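You operate a simulated robot arm through the tools that you are given. There is no shell and no other tool.

You run a simulated robot arm. Do the job below in one go: nothing can be reset, and whatever is moved stays where it is left.

Task
Shut the black clamp round the scaffold post and tighten its bolt to 15 Nm.
Fine: set the dial, and park the driver in its stand.

Only the result counts: the job must be done as asked and must still hold three seconds after the hand-in. Knocking over, shifting, dropping, spilling or breaking anything else fails it.

Robot
A 7-joint arm with a two-finger parallel gripper, fixed in place. Base frame: the origin is on the floor under the middle of its stand, x ahead of it, y to its left, z up. Readings come in cm, rad, newtons and seconds.
With the tool pointing down near the work surface it reaches from about 12 to 50 cm from the base axis. Its first joint turns from -1.152 to 1.152 rad. Payload 2.4 kg.
Tool frame: the origin (TCP) lies between the finger pads and is the grasp point; the fingertips stand 3 cm ahead of it; z points along the fingers, y is the line along which they close. Largest opening 9.4 cm; finger width 2.8, thickness 1; the body of the gripper, 5 by 9.6 cm, starts 5.5 cm behind the TCP.
Orientation is that of the tool frame in the base frame, as a unit quaternion [x, y, z, w]. With the fingers straight down and closing along the base's y, the tool's x points along the base's -x, its y along +y and its z along -z.

Tools
- The arm moves only by the tool arm_command. Its argument "steps" is a list of rows, each an object of numbers (a shift or turn left out is 0, a gripper value left out holds the last): "tx", "ty", "tz": the shift along the tool's x, y, z in units of 150 mm (1.0 is 150 mm); "ax", "ay", "az": the turn, a rotation vector about the tool's x, y, z in units of 120 degrees (1.0 is 120 degrees); "fingers": the gripper command, from -1 (fully open) to 1 (shut), values between in proportion. In form: [{"tx": .., "ty": .., "tz": .., "ax": .., "ay": .., "az": .., "fingers": ..}, ...]. A call has 1 to 20 rows; each row is the pose to reach, as a shift and turn from the pose commanded when the call began, along the tool's axes at that moment. A call with a number of a shift or a turn outside -1 to 1 is refused whole. Each row takes 0.2 s and may step no farther than 5 cm and 0.15 rad from the row before; otherwise, or with a gripper value out of range, the whole call is refused. A pose out of reach is approached as far as the arm can. The call stops where the force on the tool passes 40 N (or 10 N more than at its start, if that is more) or the arm is blocked; 0.2 s more then pass. Each finger travels about 15.3 cm/s and halts on what it meets, pressing with about 24 N; the grip force reading is that of the motor and also rises with nothing between the fingers. The clock runs only during rows and for 0.2 s after the last one: add rows that repeat a pose to give the fingers time. It gives the time, the measured TCP pose, the force on the tool (base axes), the opening and the grip force at its end, in the units of the frame above (readings bear some noise), with the torque about the TCP (base axes, N m) and any sound that the robot's microphone picked up.
- Cameras (640 x 400 px; columns grow to the right, rows downward): "scene" is fixed at [1.46, 45.75, 145.38]; the picture's right is [-0.92, -0.39, 0.00], its down [-0.19, 0.44, -0.88] and it looks along [0.34, -0.81, -0.47] (base axes); focal length 318 px, centre (320, 200). "wrist" rides on the gripper at [7.6, 1.4, -10.2] in the tool frame; the picture's right is [-0.18, 0.98, 0.00], its down [-0.75, -0.14, -0.64] and it looks along [-0.63, -0.12, 0.77] (tool axes); focal length 243 px, centre (320, 200).
- capture(camera): a new picture of that camera. No time passes.
- measure_at(camera, pixels): for up to 12 pixels [column, row] of the newest picture of that camera ("zoom" is the newest enlarged one), the place [x, y, z] in the base frame of the surface seen there, good to about 0.2 cm. No time passes.
- zoom(camera, box): a new picture of the part [left, top, right, bottom] of that camera's present view, enlarged. No time passes.
- hand_in(): hands the job in; it is judged then, once.

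Leave the gripper open and the arm clear of the work at the hand-in unless told otherwise.

The tools are called as a command line: name --argument value ..., lists and objects as JSON in quotes. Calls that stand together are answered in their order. arm_command: Moves the arm, as the interface text tells. Its arguments: {"type":"object","properties":{"steps":{"type":"array","items":{"type":"object","properties":{"tx":{"type":"number"},"ty":{"type":"number"},"tz":{"type":"number"},"ax":{"type":"number"},"ay":{"type":"number"},"az":{"type":"number"},"fingers":{"type":"number"}}}}},"required":["steps"]} The other tools are called the same way: capture (camera) takes a picture; measure_at (camera, pixels) gives the place of the surface under pixels of a picture; zoom (camera, box) takes an enlarged picture of a part of a camera's view; hand_in () hands the job in.

At the start:

```text
clock: 0.0
ee_pos: [22.94, -24.59, 128.24]
orientation: [0.0, 1.0, 0.0, 0.0]
ft_force: [0.0, 0.3, 0.4]
wrist_torque: [-0.04, 0.0, 0.02]
width: 9.42
grip_force: 0.0
```

scene: 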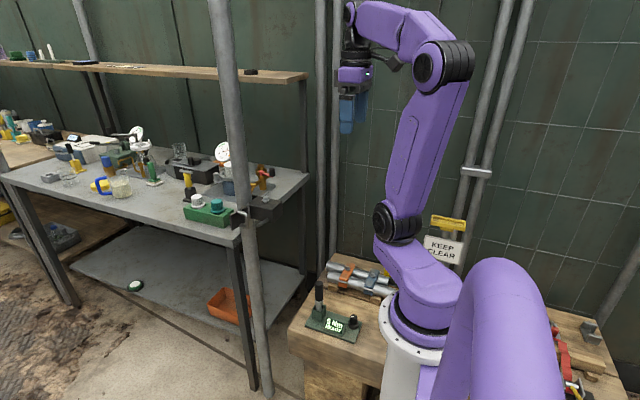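
wrist: 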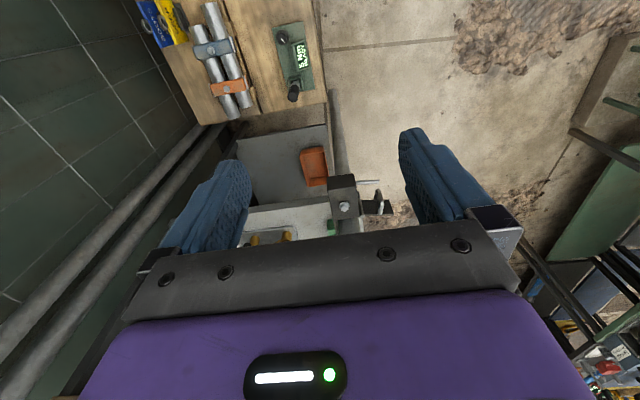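

I see the arm raised, a dial/driver stand on the wooden bench (about 335,322 in the scene), and a scaffold post with something clamp-like near (240,215). I'll zoom in on these areas first.

zoom --camera "scene" --box '[280, 250, 420, 350]'

zoom --camera "scene" --box '[170, 150, 310, 250]'

zoom --camera "wrist" --box '[180, 0, 400, 250]'

```text
4.00 times, centred on (350, 300) of scene
```

zoom: 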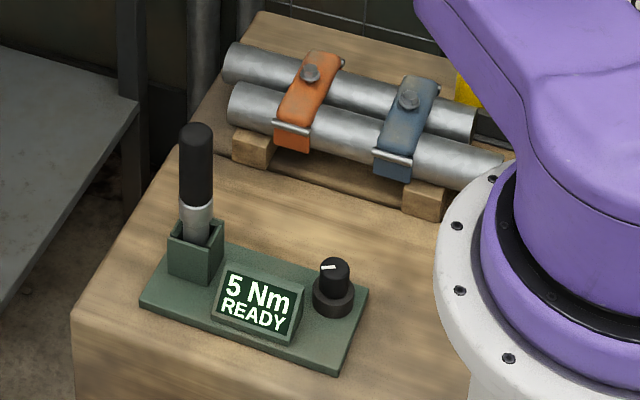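

```text
4.00 times, centred on (240, 200) of scene
```

zoom: 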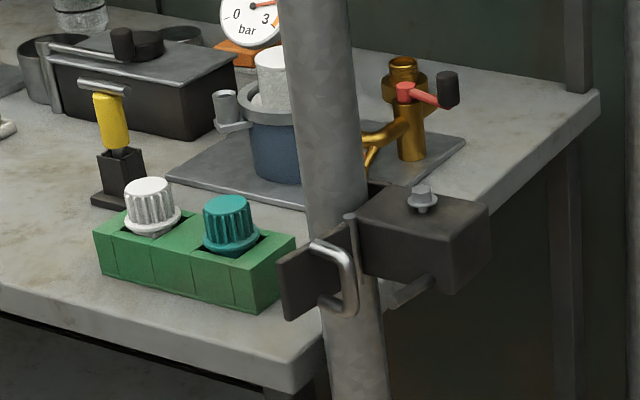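

```text
1.60 times, centred on (290, 125) of wrist
```

zoom: 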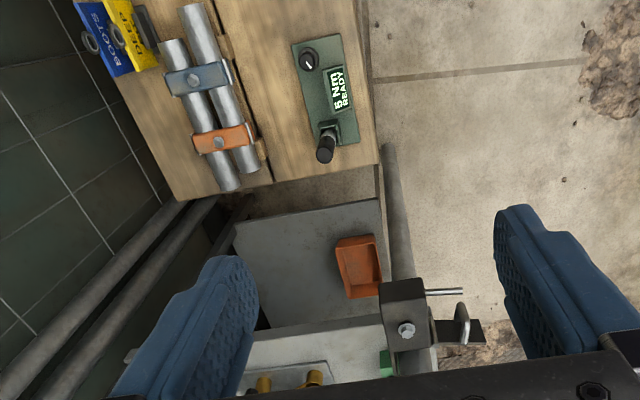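

I see the black clamp on the post with a bolt on top and an open jaw with a handle. I'll zoom again closer and measure points.

zoom --camera "scene" --box '[210, 180, 290, 240]'

```text
6.67 times, centred on (250, 210) of scene
```

zoom: 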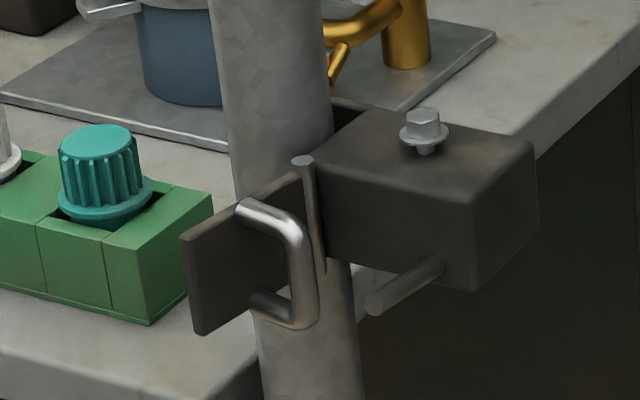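

Closer view: dark block with bolt at (423,128), hinge pin at (303,162), jaw plate with a steel U handle, and a rod at (400,285). Measuring these.

measure_at --camera "zoom" --pixels '[[424, 110], [440, 135], [303, 160], [190, 245], [200, 325], [297, 182], [295, 235], [300, 315], [375, 303], [435, 265], [470, 200], [525, 145]]'

measure_at --camera "scene" --pixels '[[241, 150], [251, 250], [258, 320], [236, 100], [225, 40], [329, 285], [363, 318], [340, 325]]'

```text
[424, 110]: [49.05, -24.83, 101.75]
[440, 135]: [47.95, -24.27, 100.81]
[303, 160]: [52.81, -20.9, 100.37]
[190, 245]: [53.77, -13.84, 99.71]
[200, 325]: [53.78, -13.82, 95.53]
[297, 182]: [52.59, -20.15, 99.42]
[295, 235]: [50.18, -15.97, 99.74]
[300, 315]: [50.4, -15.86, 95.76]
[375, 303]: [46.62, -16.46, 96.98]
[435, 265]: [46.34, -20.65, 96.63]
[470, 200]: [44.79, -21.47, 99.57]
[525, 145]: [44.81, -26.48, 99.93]
```

```text
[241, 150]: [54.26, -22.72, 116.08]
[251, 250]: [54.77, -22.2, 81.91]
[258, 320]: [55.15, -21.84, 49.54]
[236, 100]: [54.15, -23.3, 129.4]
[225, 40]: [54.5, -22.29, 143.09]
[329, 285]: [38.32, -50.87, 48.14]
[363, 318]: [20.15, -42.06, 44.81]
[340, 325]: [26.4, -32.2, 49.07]
```

Now measuring the driver stand and surroundings, and the robot itself to understand the layout.

zoom --camera "scene" --box '[295, 270, 375, 350]'

measure_at --camera "scene" --pixels '[[400, 225], [410, 330], [430, 280], [500, 330], [443, 250], [447, 222], [475, 170], [330, 90], [487, 150], [300, 340], [560, 360], [585, 330]]'

```text
5.00 times, centred on (335, 310) of scene
```

zoom: 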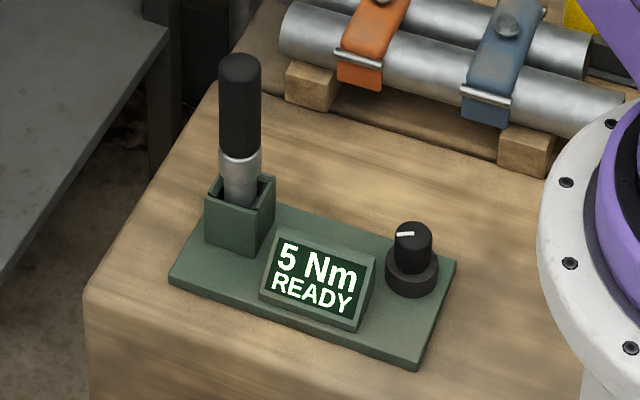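

```text
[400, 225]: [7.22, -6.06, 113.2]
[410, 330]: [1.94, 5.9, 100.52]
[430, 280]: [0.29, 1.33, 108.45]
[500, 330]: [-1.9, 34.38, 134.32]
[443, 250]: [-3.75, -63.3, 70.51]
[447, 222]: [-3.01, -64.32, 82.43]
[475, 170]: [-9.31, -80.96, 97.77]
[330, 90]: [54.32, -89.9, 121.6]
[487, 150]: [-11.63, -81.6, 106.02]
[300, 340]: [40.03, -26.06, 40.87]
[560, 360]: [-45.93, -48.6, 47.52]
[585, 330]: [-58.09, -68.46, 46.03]
```

The robot's shoulder sits near z≈110. Measuring the stand in the latest enlarged picture.

measure_at --camera "zoom" --pixels '[[240, 60], [240, 130], [240, 170], [215, 195], [265, 185], [230, 230], [412, 230], [410, 270], [320, 280], [440, 270], [410, 360], [175, 280]]'

measure_at --camera "scene" --pixels '[[210, 206], [200, 225], [190, 180], [160, 220], [230, 160], [265, 172], [280, 350], [120, 260], [220, 300], [350, 285], [345, 270]]'

```text
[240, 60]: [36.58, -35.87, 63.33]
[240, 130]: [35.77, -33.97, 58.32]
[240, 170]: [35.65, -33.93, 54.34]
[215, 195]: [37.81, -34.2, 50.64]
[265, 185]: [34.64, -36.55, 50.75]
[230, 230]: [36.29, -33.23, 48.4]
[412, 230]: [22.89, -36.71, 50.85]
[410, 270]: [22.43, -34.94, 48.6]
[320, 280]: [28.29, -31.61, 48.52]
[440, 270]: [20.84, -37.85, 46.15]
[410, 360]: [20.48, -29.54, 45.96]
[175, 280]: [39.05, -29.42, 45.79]
```

```text
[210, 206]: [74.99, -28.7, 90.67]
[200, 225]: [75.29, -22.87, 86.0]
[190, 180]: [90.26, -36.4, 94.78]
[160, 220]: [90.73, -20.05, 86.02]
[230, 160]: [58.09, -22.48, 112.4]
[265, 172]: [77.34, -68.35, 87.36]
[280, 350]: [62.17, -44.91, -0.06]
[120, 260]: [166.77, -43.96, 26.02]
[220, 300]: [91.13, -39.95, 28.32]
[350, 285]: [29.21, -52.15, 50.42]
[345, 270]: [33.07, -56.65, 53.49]
```

The bench is at z≈45, the driver's handle spans z≈55–63. Now looking at the clamp from above through the wrist camera.

zoom --camera "wrist" --box '[300, 160, 400, 240]'

```text
5.00 times, centred on (350, 200) of wrist
```

zoom: 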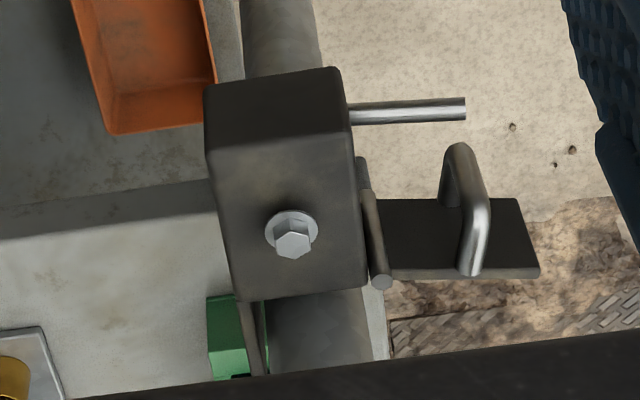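

Measuring the clamp in this top view: block corners, hinge pin, plate, handle, fixed rear jaw.

measure_at --camera "zoom" --pixels '[[240, 100], [215, 150], [345, 150], [365, 285], [240, 295], [258, 340], [382, 280], [365, 165], [470, 265], [458, 150], [530, 265], [460, 110]]'

measure_at --camera "zoom" --pixels '[[292, 240], [310, 350], [245, 340], [265, 360], [385, 350], [390, 210], [515, 205], [350, 110], [370, 195], [330, 350], [285, 340], [355, 300]]'

```text
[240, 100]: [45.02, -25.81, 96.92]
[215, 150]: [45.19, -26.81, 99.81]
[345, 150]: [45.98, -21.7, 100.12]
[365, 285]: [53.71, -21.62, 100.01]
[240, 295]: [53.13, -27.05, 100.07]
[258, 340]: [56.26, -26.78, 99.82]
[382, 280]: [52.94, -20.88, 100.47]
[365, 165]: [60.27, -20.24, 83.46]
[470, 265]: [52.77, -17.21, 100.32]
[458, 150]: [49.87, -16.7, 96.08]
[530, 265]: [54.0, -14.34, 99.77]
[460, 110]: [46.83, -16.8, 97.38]
```

```text
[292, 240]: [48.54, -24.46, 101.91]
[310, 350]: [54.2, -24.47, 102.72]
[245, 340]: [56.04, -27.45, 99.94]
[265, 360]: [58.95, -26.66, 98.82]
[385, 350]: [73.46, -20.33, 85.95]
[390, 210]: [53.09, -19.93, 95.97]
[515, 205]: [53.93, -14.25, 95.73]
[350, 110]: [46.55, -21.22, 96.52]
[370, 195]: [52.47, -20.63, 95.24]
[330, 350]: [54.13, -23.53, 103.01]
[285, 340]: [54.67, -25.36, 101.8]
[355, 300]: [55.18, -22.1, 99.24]
```

The jaw plate hinges at about (52.9, -20.9) and points toward +y. Its handle bar is at about (50.2, -16, z 96–100). Pushing the bar in +x should swing it against the post. I'll shut the fingers and move to a staging spot at about (35, -16, 118) with a 30° forward tilt.

arm_command --steps '[{"tx": -0.16, "ty": 0.115, "tz": 0.13, "ay": -0.05, "fingers": 1}, {"tx": -0.32, "ty": 0.23, "tz": 0.26, "ay": -0.1, "fingers": 1}, {"tx": -0.48, "ty": 0.345, "tz": 0.4, "ay": -0.15, "fingers": 1}, {"tx": -0.64, "ty": 0.46, "tz": 0.53, "ay": -0.2, "fingers": 1}, {"tx": -0.804, "ty": 0.573, "tz": 0.667, "ay": -0.25, "fingers": 1}, {"tx": -0.804, "ty": 0.573, "tz": 0.667, "ay": -0.25, "fingers": 1}]'

capture --camera "wrist"

capture --camera "scene"

```text
clock: 1.4
ee_pos: [35.19, -16.05, 118.21]
orientation: [0.0, 0.966, 0.0, 0.26]
ft_force: [0.0, -0.4, 0.0]
wrist_torque: [-0.02, 0.0, 0.04]
width: 0.01
grip_force: 24.1
```

```text
taken
```

wrist: 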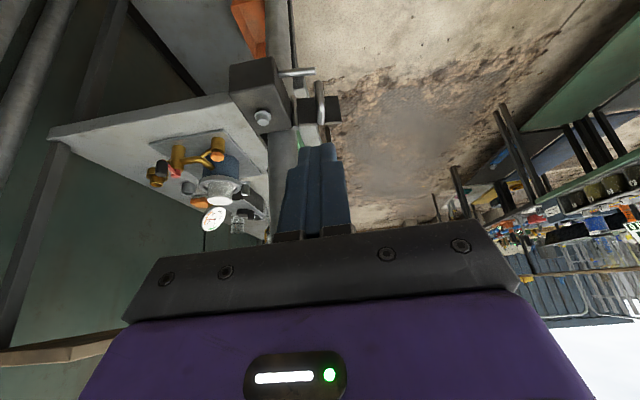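

```text
taken
```

scene: 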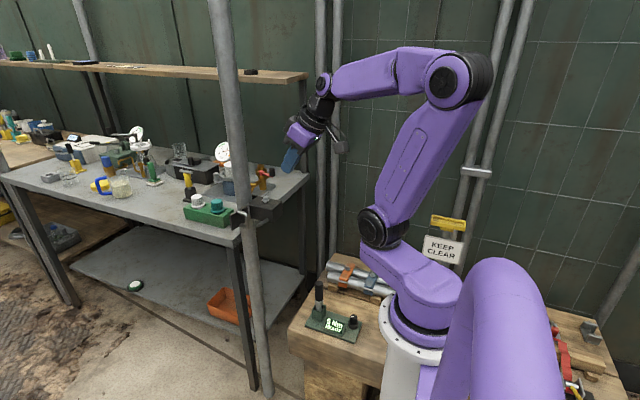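

The arm reached staging with the fingers shut. I'll move down and forward to about (42, -16.2, 108).

arm_command --steps '[{"tx": -0.0175, "ty": -0.003, "tz": 0.272}, {"tx": -0.035, "ty": -0.006, "tz": 0.544}, {"tx": -0.0526, "ty": -0.01, "tz": 0.8156}, {"tx": -0.0526, "ty": -0.01, "tz": 0.8156}]'

capture --camera "wrist"

zoom --camera "scene" --box '[200, 130, 360, 250]'

```text
clock: 2.4
ee_pos: [41.93, -16.17, 108.0]
orientation: [-0.001, 0.966, 0.0, 0.258]
ft_force: [0.1, 0.0, -0.2]
wrist_torque: [0.02, -0.05, 0.02]
width: 0.0
grip_force: 24.3
```

```text
taken
```

wrist: 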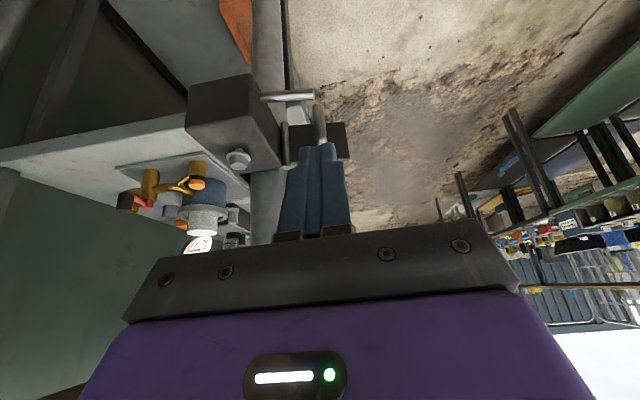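

```text
3.33 times, centred on (280, 190) of scene
```

zoom: 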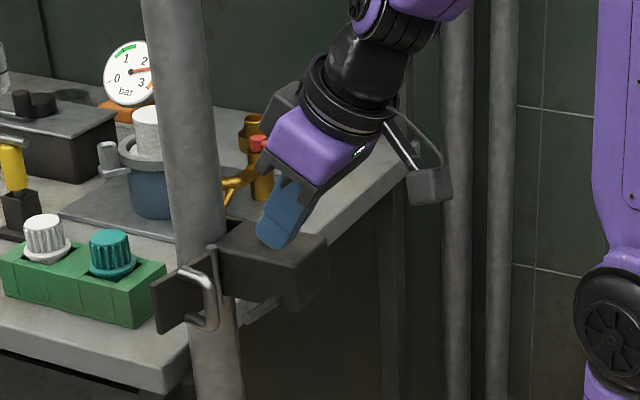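

Zooming the wrist view on the handle and rod to refine positions before contact.

zoom --camera "wrist" --box '[250, 70, 380, 170]'

```text
4.00 times, centred on (315, 120) of wrist
```

zoom: 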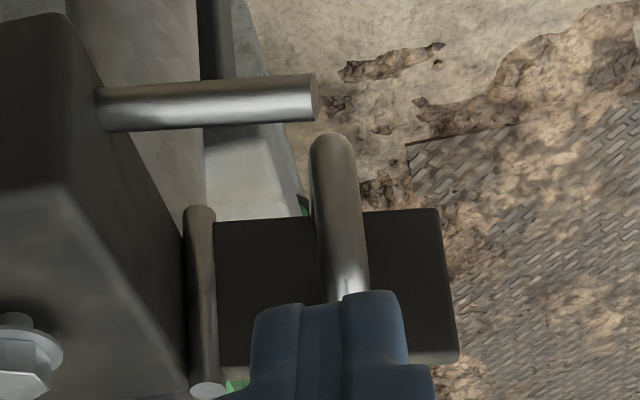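

measure_at --camera "zoom" --pixels '[[332, 145], [330, 180], [345, 240], [350, 280], [310, 98], [305, 85], [130, 105], [208, 385], [200, 220], [240, 250], [440, 230], [440, 355]]'

```text
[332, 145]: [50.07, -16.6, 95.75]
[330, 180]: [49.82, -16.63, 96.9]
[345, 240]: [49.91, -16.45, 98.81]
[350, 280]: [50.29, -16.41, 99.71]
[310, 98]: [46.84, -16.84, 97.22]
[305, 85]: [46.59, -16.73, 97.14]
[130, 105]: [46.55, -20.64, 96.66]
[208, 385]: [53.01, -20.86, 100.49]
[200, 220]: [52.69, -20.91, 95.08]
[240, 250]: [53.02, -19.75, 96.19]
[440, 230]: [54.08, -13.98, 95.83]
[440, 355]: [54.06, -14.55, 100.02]
```

Bar's near face is at x≈49.85, y≈-16.5. The rod below tops out at about z 97.3. I'll come down just behind the bar at TCP (47, -16.4, 100.6), staying above the rod.

arm_command --steps '[{"tx": -0.0428, "ty": -0.008, "tz": 0.217}, {"tx": -0.0856, "ty": -0.0153, "tz": 0.4343}, {"tx": -0.066, "ty": -0.0153, "tz": 0.515}, {"tx": -0.046, "ty": -0.0153, "tz": 0.596}, {"tx": -0.046, "ty": -0.0153, "tz": 0.596}]'

zoom --camera "scene" --box '[200, 150, 320, 250]'

zoom --camera "wrist" --box '[230, 70, 380, 190]'

```text
clock: 3.6
ee_pos: [46.93, -16.52, 100.7]
orientation: [0.0, 0.966, -0.001, 0.259]
ft_force: [-0.2, -0.6, 0.4]
wrist_torque: [0.0, -0.03, -0.01]
width: 0.0
grip_force: 24.0
```

```text
4.00 times, centred on (260, 200) of scene
```

zoom: 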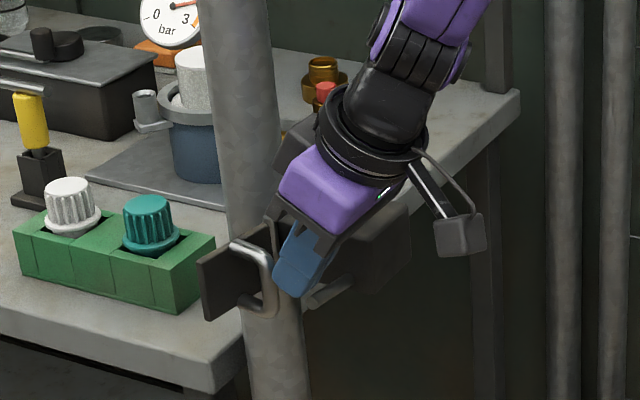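

```text
3.33 times, centred on (305, 130) of wrist
```

zoom: 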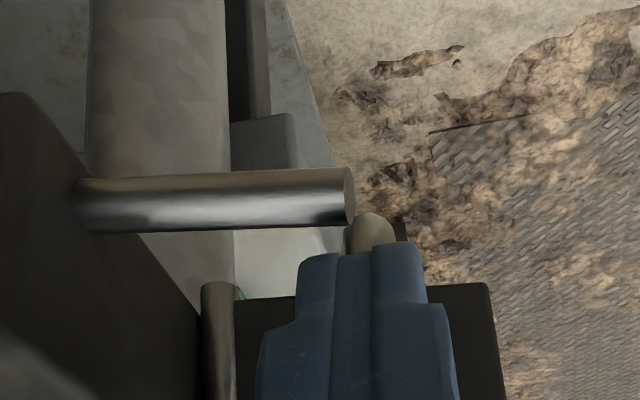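

The fingertip is right behind the bar. Now I'll push in +x slowly, following the arc for the first half.

arm_command --steps '[{"tx": -0.0289, "ty": 0.01, "tz": 0.0167}, {"tx": -0.0577, "ty": 0.02, "tz": 0.0333}, {"tx": -0.0866, "ty": 0.03, "tz": 0.05}, {"tx": -0.1155, "ty": 0.04, "tz": 0.0667}, {"tx": -0.1443, "ty": 0.0467, "tz": 0.0833}, {"tx": -0.1732, "ty": 0.0467, "tz": 0.1}, {"tx": -0.2078, "ty": 0.043, "tz": 0.12}]'

zoom --camera "scene" --box '[200, 150, 320, 250]'

zoom --camera "wrist" --box '[230, 70, 380, 190]'

```text
clock: 5.2
ee_pos: [50.56, -15.74, 100.59]
orientation: [-0.001, 0.966, 0.0, 0.259]
ft_force: [-0.4, 0.8, -0.1]
wrist_torque: [-0.02, 0.02, 0.01]
width: 0.01
grip_force: 23.9
```

```text
4.00 times, centred on (260, 200) of scene
```

zoom: 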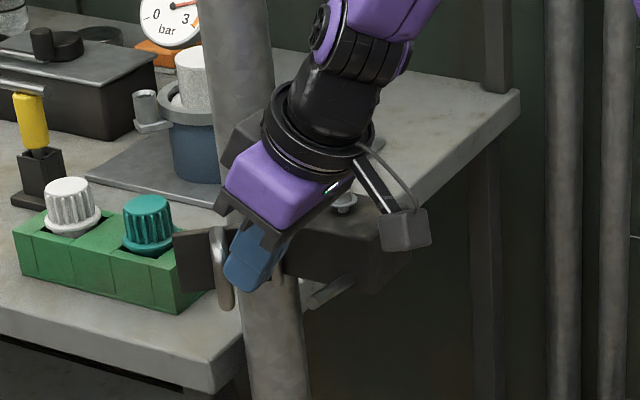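

```text
3.33 times, centred on (305, 130) of wrist
```

zoom: 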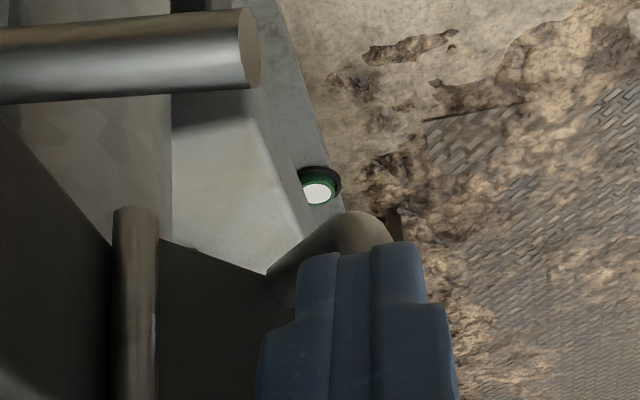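

The jaw is swinging (about halfway) with negligible force. Continuing the arc to the closed position.

arm_command --steps '[{"tx": -0.0289, "ty": -0.0033, "tz": 0.0167}, {"tx": -0.052, "ty": -0.013, "tz": 0.03}, {"tx": -0.075, "ty": -0.023, "tz": 0.0433}, {"tx": -0.098, "ty": -0.037, "tz": 0.0567}, {"tx": -0.121, "ty": -0.053, "tz": 0.07}, {"tx": -0.144, "ty": -0.073, "tz": 0.0833}, {"tx": -0.1616, "ty": -0.093, "tz": 0.0933}, {"tx": -0.179, "ty": -0.113, "tz": 0.1033}]'

zoom --camera "scene" --box '[200, 150, 320, 250]'

zoom --camera "wrist" --box '[230, 70, 380, 190]'

```text
clock: 7.0
ee_pos: [53.44, -17.42, 100.59]
orientation: [0.0, 0.967, 0.001, 0.257]
ft_force: [-13.5, 2.4, 3.7]
wrist_torque: [0.06, 0.11, 0.02]
width: 0.01
grip_force: 24.0
```

```text
4.00 times, centred on (260, 200) of scene
```

zoom: 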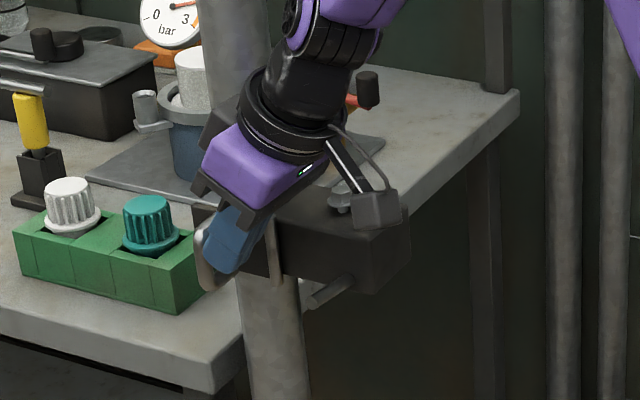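

```text
3.33 times, centred on (305, 130) of wrist
```

zoom: 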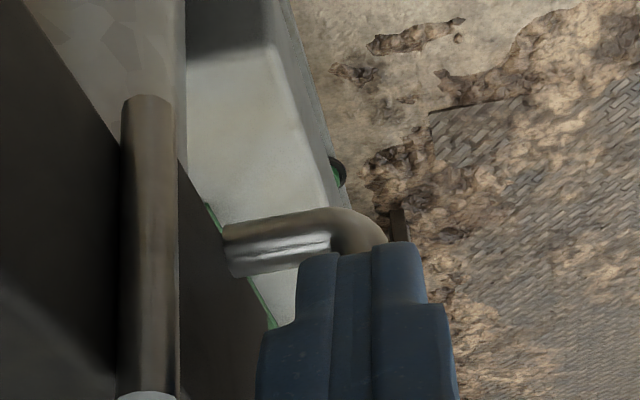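

Force of about 13 N opposes in x, so the plate is probably near the post. I'll push slightly more and watch the force.

arm_command --steps '[{"tx": -0.0115, "ty": -0.01, "tz": 0.0067}, {"tx": -0.0231, "ty": -0.02, "tz": 0.0133}, {"tx": -0.0346, "ty": -0.03, "tz": 0.02}]'

zoom --camera "wrist" --box '[230, 70, 380, 190]'

```text
clock: 7.5
ee_pos: [53.68, -17.55, 100.38]
orientation: [-0.002, 0.968, 0.004, 0.253]
ft_force: [-11.1, 1.5, 5.2]
wrist_torque: [0.06, 0.08, 0.0]
width: 0.0
grip_force: 24.2
stopped in row 2: the force on the tool passed its limit at 44 N (the readings are from after the stop); the commanded pose is now the measured one
```

```text
3.33 times, centred on (305, 130) of wrist
```

zoom: 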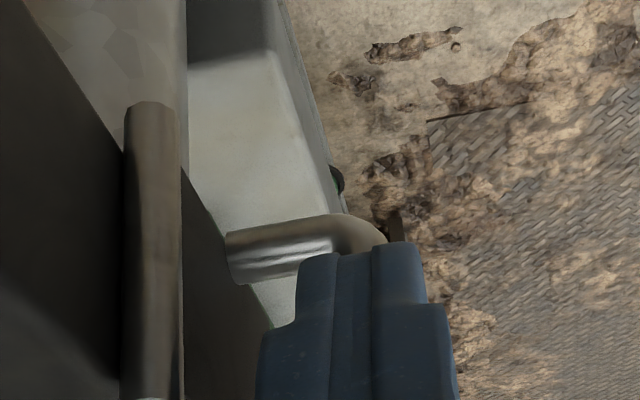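

The jaw is hard against its stop (44 N). Now I'll back off and lift clear, then check that it stays shut.

arm_command --steps '[{"tx": 0.0145, "ty": 0.005, "tz": -0.0083}, {"tx": 0.0289, "ty": 0.01, "tz": -0.0167}, {"tx": -0.03, "ty": 0.02, "tz": -0.28}, {"tx": -0.0935, "ty": 0.033, "tz": -0.562}, {"tx": 0.0, "ty": 0.05, "tz": -0.73}, {"tx": 0.095, "ty": 0.067, "tz": -0.902}, {"tx": 0.095, "ty": 0.067, "tz": -0.902}]'

zoom --camera "scene" --box '[200, 150, 320, 250]'

capture --camera "wrist"

```text
clock: 9.1
ee_pos: [45.63, -16.7, 111.74]
orientation: [-0.001, 0.967, 0.004, 0.253]
ft_force: [-0.6, -0.1, -0.4]
wrist_torque: [0.01, 0.03, 0.01]
width: 0.01
grip_force: 23.9
```

```text
4.00 times, centred on (260, 200) of scene
```

zoom: 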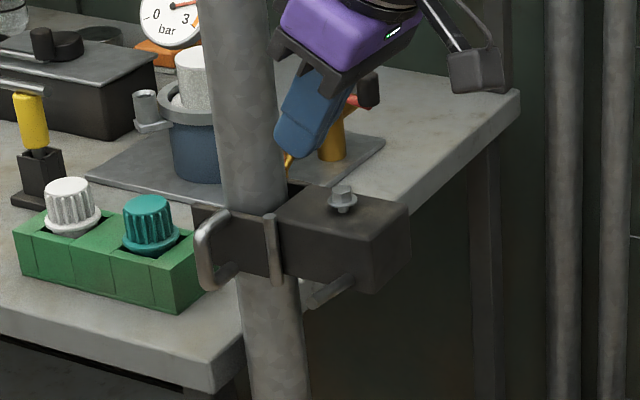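

```text
taken
```

wrist: 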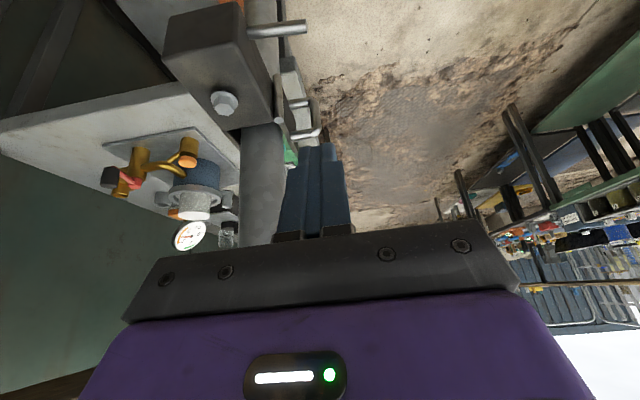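

The jaw has stayed shut against the post. I'll check plate and handle positions, then move on to the dial.

zoom --camera "scene" --box '[220, 185, 280, 230]'

```text
8.89 times, centred on (250, 208) of scene
```

zoom: 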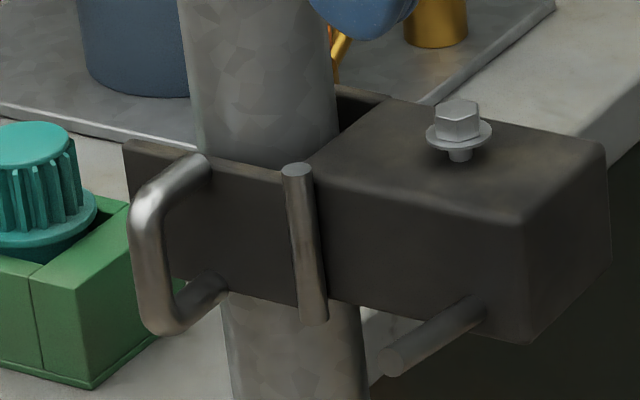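

measure_at --camera "zoom" --pixels '[[130, 150], [135, 265], [270, 180], [270, 290], [297, 170], [320, 170], [457, 105], [457, 125], [438, 135], [488, 135], [145, 230], [460, 155]]'

```text
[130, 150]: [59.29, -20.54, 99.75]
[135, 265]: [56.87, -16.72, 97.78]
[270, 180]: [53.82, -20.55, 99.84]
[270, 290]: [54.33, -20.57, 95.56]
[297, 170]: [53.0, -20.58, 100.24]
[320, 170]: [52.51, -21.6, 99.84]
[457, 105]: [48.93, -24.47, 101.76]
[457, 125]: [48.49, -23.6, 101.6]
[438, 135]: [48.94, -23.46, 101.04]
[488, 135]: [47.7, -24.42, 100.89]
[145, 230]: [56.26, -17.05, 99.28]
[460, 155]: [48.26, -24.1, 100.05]
```

The plate lies flat along x at y≈-20.6, so it's fully shut. The bolt head is raised about 1 cm above the block. Next is the dial, so I'll retreat and bring the tool vertical.

arm_command --steps '[{"tx": 0.18, "ty": -0.07, "tz": 0, "ax": 0.0008, "ay": 0.049}, {"tx": 0.366, "ty": -0.14, "tz": 0, "ax": 0.0016, "ay": 0.098}, {"tx": 0.55, "ty": -0.21, "tz": 0, "ax": 0.0024, "ay": 0.147}, {"tx": 0.733, "ty": -0.28, "tz": 0, "ax": 0.0032, "ay": 0.196}, {"tx": 0.916, "ty": -0.353, "tz": 0, "ax": 0.004, "ay": 0.244, "az": 0.001}, {"tx": 0.916, "ty": -0.353, "tz": 0, "ax": 0.004, "ay": 0.244, "az": 0.001, "fingers": -1}]'

```text
clock: 10.5
ee_pos: [33.76, -21.98, 104.82]
orientation: [-0.001, 1.0, -0.002, 0.0]
ft_force: [-0.3, 0.4, -0.6]
wrist_torque: [-0.03, 0.01, 0.06]
width: 9.4
grip_force: 0.0
```

Tool is vertical and open. Moving down and over toward the knob.

arm_command --steps '[{"tx": 0.133, "ty": -0.133, "tz": 0.25}, {"tx": 0.266, "ty": -0.266, "tz": 0.5}, {"tx": 0.4, "ty": -0.4, "tz": 0.75}, {"tx": 0.533, "ty": -0.533, "tz": 1.0}, {"tx": 0.533, "ty": -0.533, "tz": 1.0}]'

capture --camera "wrist"

```text
clock: 11.7
ee_pos: [25.8, -29.89, 89.83]
orientation: [0.0, 1.0, 0.0, 0.002]
ft_force: [1.0, -0.3, 0.2]
wrist_torque: [0.0, 0.0, 0.01]
width: 9.4
grip_force: 0.2
```

```text
taken
```

wrist: 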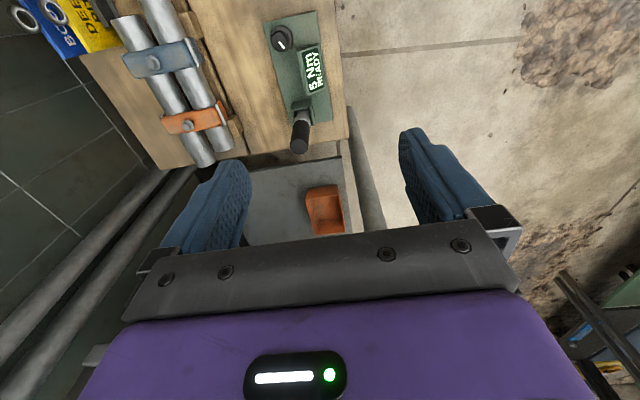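

The stand is in view at (280–330, 10–125). Zooming for precise knob and driver positions.

zoom --camera "wrist" --box '[240, 0, 360, 80]'

```text
5.00 times, centred on (300, 40) of wrist
```

zoom: 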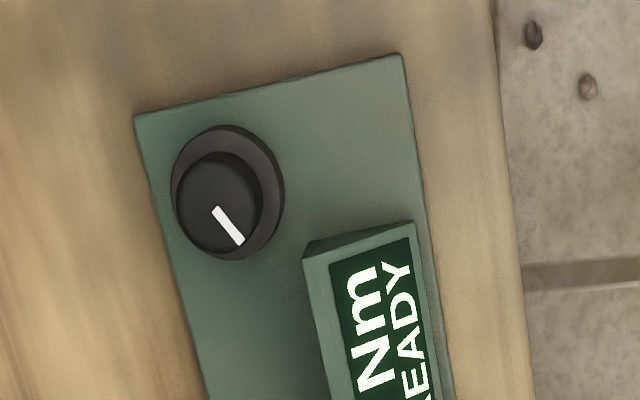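

measure_at --camera "zoom" --pixels '[[215, 205], [180, 200], [262, 205], [220, 155], [215, 255], [270, 150], [280, 200], [230, 128], [140, 120], [400, 60], [315, 260], [415, 240]]'

measure_at --camera "zoom" --pixels '[[218, 210], [242, 242], [200, 170], [240, 165], [252, 225], [190, 235], [175, 180], [205, 140], [370, 300]]'

```text
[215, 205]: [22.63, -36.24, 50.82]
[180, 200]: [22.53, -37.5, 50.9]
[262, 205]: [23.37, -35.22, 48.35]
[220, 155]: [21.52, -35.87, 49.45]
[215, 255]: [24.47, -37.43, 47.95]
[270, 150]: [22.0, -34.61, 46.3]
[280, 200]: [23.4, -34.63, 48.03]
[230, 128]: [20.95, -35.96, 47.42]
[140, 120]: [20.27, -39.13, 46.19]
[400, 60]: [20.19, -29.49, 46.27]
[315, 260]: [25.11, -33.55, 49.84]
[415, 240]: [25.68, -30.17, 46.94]
```

```text
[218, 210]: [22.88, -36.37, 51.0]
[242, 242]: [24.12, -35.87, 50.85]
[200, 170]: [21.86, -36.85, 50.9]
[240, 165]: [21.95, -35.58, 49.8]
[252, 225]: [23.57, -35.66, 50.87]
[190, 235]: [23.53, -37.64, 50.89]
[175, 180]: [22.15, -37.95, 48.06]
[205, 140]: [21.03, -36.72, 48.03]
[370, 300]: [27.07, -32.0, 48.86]
```

The knob's center is at about (22.7, -36.35), top at z 50.9, diameter about 2.9, with a skirt at z 48.05. The pointer points about 19° left of +x at 5 Nm. Moving above the knob with a partial opening.

arm_command --steps '[{"tx": 0.052, "ty": -0.108, "tz": 0.247, "fingers": -0.3}, {"tx": 0.104, "ty": -0.216, "tz": 0.494, "fingers": -0.3}, {"tx": 0.155, "ty": -0.323, "tz": 0.74, "fingers": -0.3}, {"tx": 0.207, "ty": -0.431, "tz": 0.987, "fingers": -0.3}, {"tx": 0.207, "ty": -0.431, "tz": 0.987, "fingers": -0.3}]'

capture --camera "wrist"

capture --camera "scene"

```text
clock: 12.9
ee_pos: [22.74, -36.54, 74.99]
orientation: [0.0, 1.0, -0.001, 0.002]
ft_force: [0.0, 0.2, -1.1]
wrist_torque: [-0.02, 0.01, 0.01]
width: 6.09
grip_force: 0.1
```

```text
taken
```

wrist: 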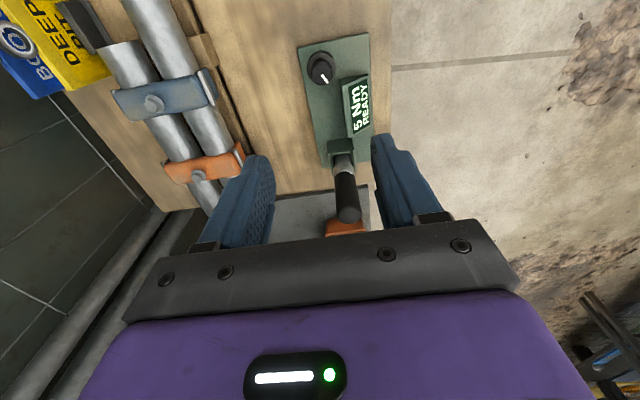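

```text
taken
```

scene: 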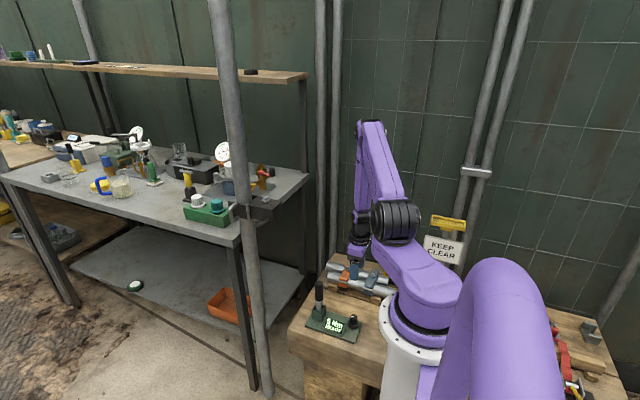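

Directly above the knob at z 75. Descending to z≈61.

arm_command --steps '[{"tz": 0.3, "ty": 0.006}, {"tz": 0.6, "ty": 0.012}, {"tz": 0.93, "ty": 0.012}, {"tz": 0.93, "ty": 0.012}]'

capture --camera "wrist"

zoom --camera "scene" --box '[300, 220, 420, 350]'

```text
clock: 13.9
ee_pos: [22.77, -36.45, 61.15]
orientation: [-0.001, 1.0, -0.001, 0.002]
ft_force: [-0.2, -0.6, 0.6]
wrist_torque: [-0.02, -0.01, -0.01]
width: 6.1
grip_force: 0.0
```

```text
taken
```

wrist: 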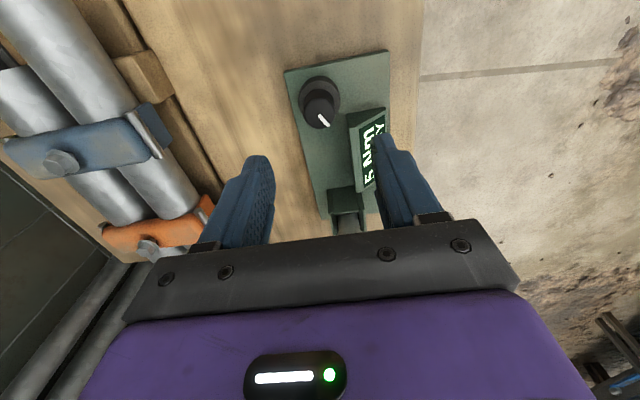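

```text
3.08 times, centred on (360, 285) of scene
```

zoom: 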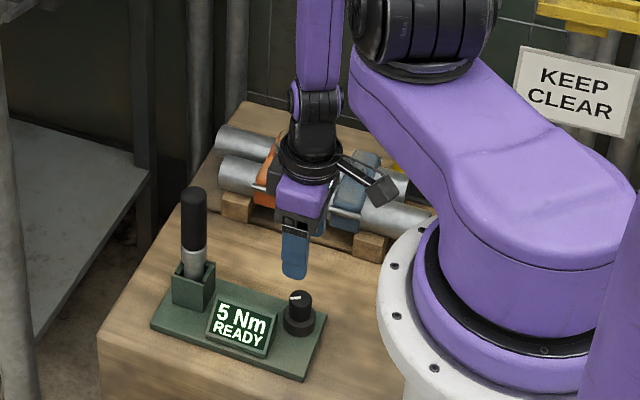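

Closer now; re-measuring the knob in a wrist zoom.

zoom --camera "wrist" --box '[270, 50, 390, 150]'

```text
4.00 times, centred on (330, 100) of wrist
```

zoom: 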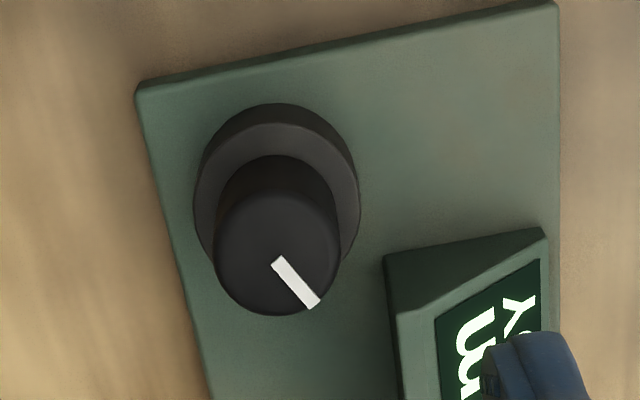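

measure_at --camera "zoom" --pixels '[[277, 255], [222, 255], [332, 255], [277, 205], [277, 308], [240, 215], [315, 215], [240, 295], [315, 298], [205, 180], [350, 180], [405, 310]]'

```text
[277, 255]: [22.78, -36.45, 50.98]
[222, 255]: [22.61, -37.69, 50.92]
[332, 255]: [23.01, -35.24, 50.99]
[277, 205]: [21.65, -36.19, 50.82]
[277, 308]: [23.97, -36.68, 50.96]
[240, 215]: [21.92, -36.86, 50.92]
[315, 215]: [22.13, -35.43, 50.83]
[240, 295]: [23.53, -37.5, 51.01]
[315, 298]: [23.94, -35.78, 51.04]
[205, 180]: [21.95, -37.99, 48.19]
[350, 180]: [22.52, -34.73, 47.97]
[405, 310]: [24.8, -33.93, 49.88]
```

Knob center is (22.8, -36.45), matching the TCP. Descending to z 51.7 and closing gently on the knob.

arm_command --steps '[{"tz": 0.25}, {"tz": 0.45}, {"tz": 0.55}, {"tz": 0.625}, {"tz": 0.625, "fingers": 0.2}, {"tz": 0.625, "fingers": 0.6}, {"tz": 0.625, "fingers": 0.6}]'

zoom --camera "scene" --box '[300, 220, 420, 350]'

```text
clock: 15.5
ee_pos: [22.77, -36.43, 51.69]
orientation: [0.001, 1.0, -0.004, 0.003]
ft_force: [1.1, -15.5, -26.3]
wrist_torque: [0.41, -0.05, -0.01]
width: 2.74
grip_force: 44.8
```

```text
3.08 times, centred on (360, 285) of scene
```

zoom: 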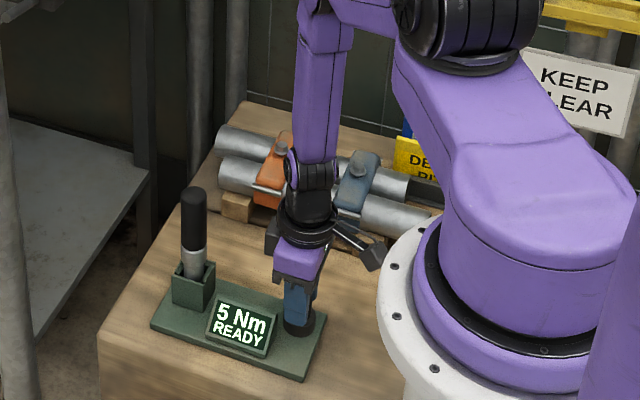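

The fingers hold the knob (2.74 wide). Forces read -26 N in z, so I'll hold one moment to see if that settles.

arm_command --steps '[{"tx": 0}]'

```text
clock: 15.9
ee_pos: [22.77, -36.47, 51.8]
orientation: [0.001, 1.0, -0.002, 0.002]
ft_force: [0.9, -21.2, -31.8]
wrist_torque: [0.36, 0.0, -0.03]
width: 2.77
grip_force: 45.7
```

The side force grew to -21 N y and -32 N z, so the grip is off. I'll release and recheck alignment before turning anything.

arm_command --steps '[{"fingers": 0.1}, {"fingers": 0.1}]'

zoom --camera "wrist" --box '[240, 60, 400, 240]'

zoom --camera "scene" --box '[320, 280, 380, 340]'

```text
clock: 16.5
ee_pos: [22.73, -36.21, 51.6]
orientation: [0.0, 1.0, 0.0, 0.001]
ft_force: [0.8, 0.2, -0.4]
wrist_torque: [-0.04, -0.01, 0.02]
width: 4.23
grip_force: 0.0
```

```text
2.22 times, centred on (320, 150) of wrist
```

zoom: 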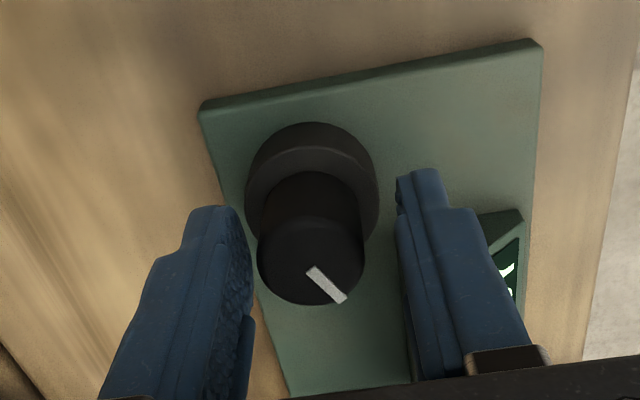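

```text
6.67 times, centred on (350, 310) of scene
```

zoom: 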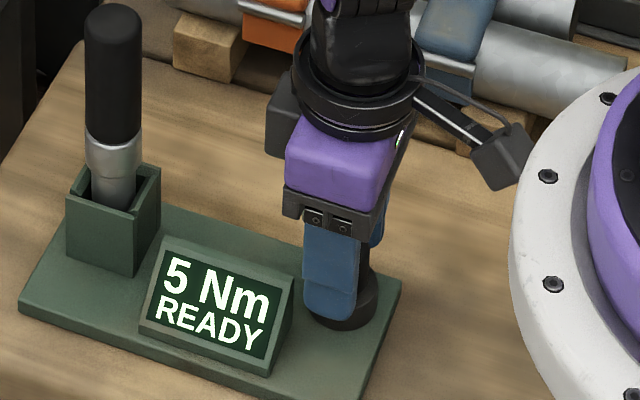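

Released TCP reads y=-36.2, and it was dragged to -36.47 when gripped. So I'm about 0.25 cm off-center. Recentering and regripping.

arm_command --steps '[{"tx": -0.003, "ty": -0.016, "tz": -0.01, "fingers": 0.1}, {"tx": -0.003, "ty": -0.016, "tz": -0.01, "fingers": 0.1}, {"tx": -0.003, "ty": -0.016, "tz": -0.01, "fingers": 0.45}, {"tx": -0.003, "ty": -0.016, "tz": -0.01, "fingers": 0.45}]'

```text
clock: 17.5
ee_pos: [22.77, -36.41, 51.87]
orientation: [0.0, 1.0, 0.0, 0.001]
ft_force: [0.4, 3.6, 5.3]
wrist_torque: [0.64, 0.11, 0.0]
width: 2.77
grip_force: 44.3
```

Forces are small now, so the grip is centered. Turning 18° clockwise (seen from above) and reading the display.

arm_command --steps '[{"az": 0.04}, {"az": 0.08}, {"az": 0.12}, {"az": 0.15}]'

zoom --camera "scene" --box '[320, 280, 380, 340]'

zoom --camera "wrist" --box '[240, 60, 400, 240]'

```text
clock: 18.5
ee_pos: [22.82, -36.5, 51.83]
orientation: [0.157, 0.988, 0.0, 0.001]
ft_force: [-1.8, 2.0, -1.8]
wrist_torque: [0.05, -0.07, 0.04]
width: 2.75
grip_force: 12.2
```

```text
6.67 times, centred on (350, 310) of scene
```

zoom: 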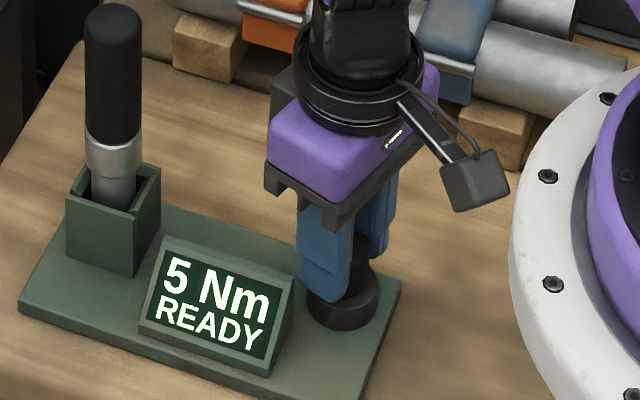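

```text
2.22 times, centred on (320, 150) of wrist
```

zoom: 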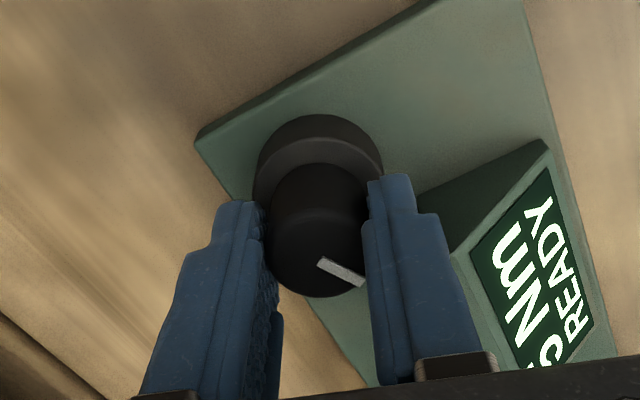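

The pointer slipped in the pads, so the knob didn't turn and the grip was too weak. Gripping fully (fingers 1) and turning another 12° clockwise.

arm_command --steps '[{"fingers": 1}, {"fingers": 1}]'

arm_command --steps '[{"az": 0.03}, {"az": 0.06}, {"az": 0.1}, {"az": 0.13}]'

zoom --camera "scene" --box '[320, 280, 380, 340]'

zoom --camera "wrist" --box '[240, 60, 400, 240]'

```text
clock: 19.1
ee_pos: [22.67, -36.5, 51.86]
orientation: [0.157, 0.988, -0.001, 0.0]
ft_force: [-3.9, 1.5, -5.6]
wrist_torque: [0.01, 0.02, 0.04]
width: 2.7
grip_force: 45.0
```

```text
clock: 20.1
ee_pos: [23.09, -36.59, 51.81]
orientation: [0.288, 0.958, -0.002, 0.002]
ft_force: [1.2, -3.4, 8.7]
wrist_torque: [0.65, 0.08, 0.92]
width: 2.77
grip_force: 45.1
```

```text
6.67 times, centred on (350, 310) of scene
```

zoom: 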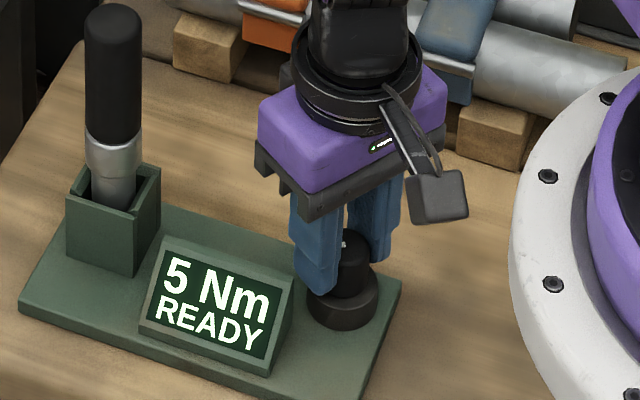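

```text
2.22 times, centred on (320, 150) of wrist
```

zoom: 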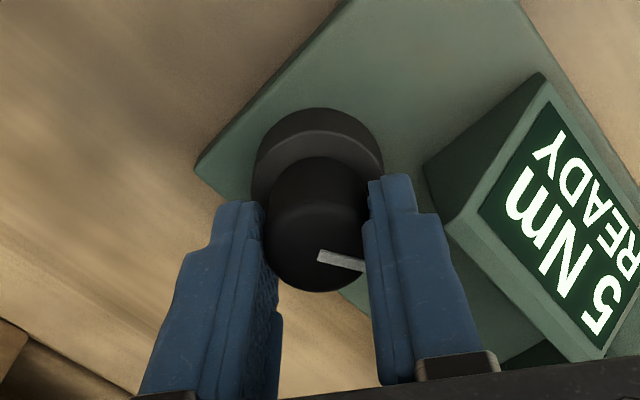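

The torque reached 0.92 Nm and the knob slipped again, so clockwise looks blocked (probably an end stop). Trying counter-clockwise with the same full grip.

arm_command --steps '[{"az": -0.03}, {"az": -0.06}, {"az": -0.1}, {"az": -0.13}, {"az": -0.18}, {"az": -0.23}]'

zoom --camera "scene" --box '[320, 280, 380, 340]'

zoom --camera "wrist" --box '[240, 60, 400, 240]'

```text
clock: 21.6
ee_pos: [23.05, -36.54, 51.82]
orientation: [0.05, 0.999, -0.001, 0.002]
ft_force: [0.6, 1.1, 6.1]
wrist_torque: [0.43, -0.12, -0.03]
width: 2.76
grip_force: 45.2
stopped in row 6: the force on the tool passed its limit at 41 N (the readings are from after the stop); the commanded pose is now the measured one
```

```text
6.67 times, centred on (350, 310) of scene
```

zoom: 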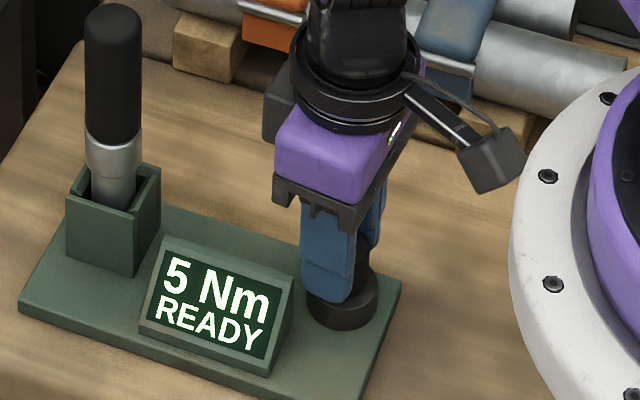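

```text
2.22 times, centred on (320, 150) of wrist
```

zoom: 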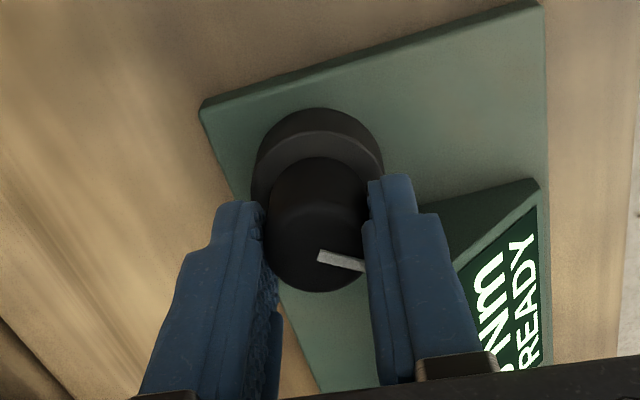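

The knob turned about 28° counter-clockwise with the hand, but the display still shows 5 Nm. I'll release and look at the pointer and any scale marks.

arm_command --steps '[{"fingers": 0.1}, {"fingers": 0.1}]'

arm_command --steps '[{"tz": -0.15, "fingers": 0.1}, {"tz": -0.3, "fingers": 0.1}, {"tz": -0.3, "fingers": 0.1}]'

zoom --camera "wrist" --box '[240, 60, 400, 200]'

zoom --camera "scene" --box '[320, 290, 370, 340]'

```text
clock: 22.2
ee_pos: [22.99, -36.49, 51.77]
orientation: [0.051, 0.999, 0.0, 0.001]
ft_force: [0.8, -0.9, 0.4]
wrist_torque: [0.0, 0.02, 0.01]
width: 4.22
grip_force: 0.1
```

```text
clock: 23.0
ee_pos: [23.02, -36.48, 56.55]
orientation: [0.051, 0.999, -0.001, 0.002]
ft_force: [-0.4, -1.0, 0.7]
wrist_torque: [0.03, 0.0, 0.0]
width: 4.24
grip_force: 0.1
```

```text
2.86 times, centred on (320, 130) of wrist
```

zoom: 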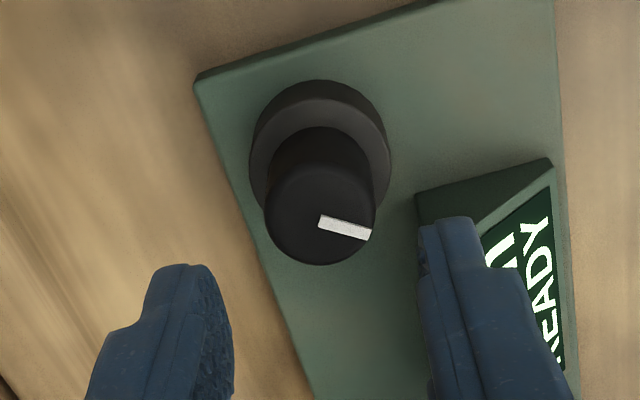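

```text
8.00 times, centred on (345, 315) of scene
```

zoom: 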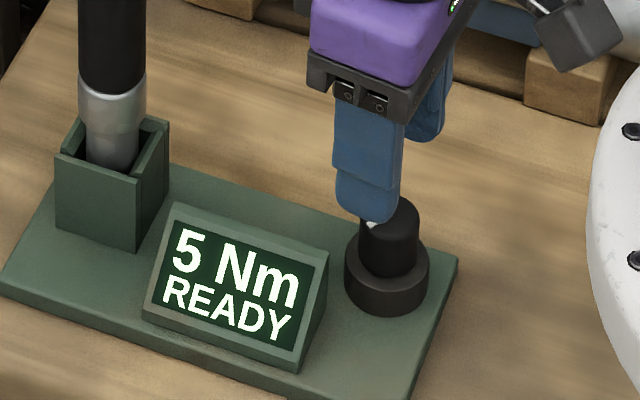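

The pointer has moved from about 20° to about 50°, so counter-clockwise is the free direction. I'll re-measure the knob center from here for a centered grip.

zoom --camera "wrist" --box '[290, 70, 370, 150]'

```text
5.00 times, centred on (330, 110) of wrist
```

zoom: 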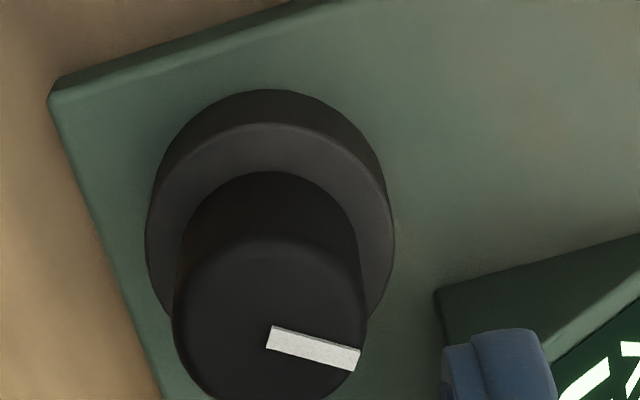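

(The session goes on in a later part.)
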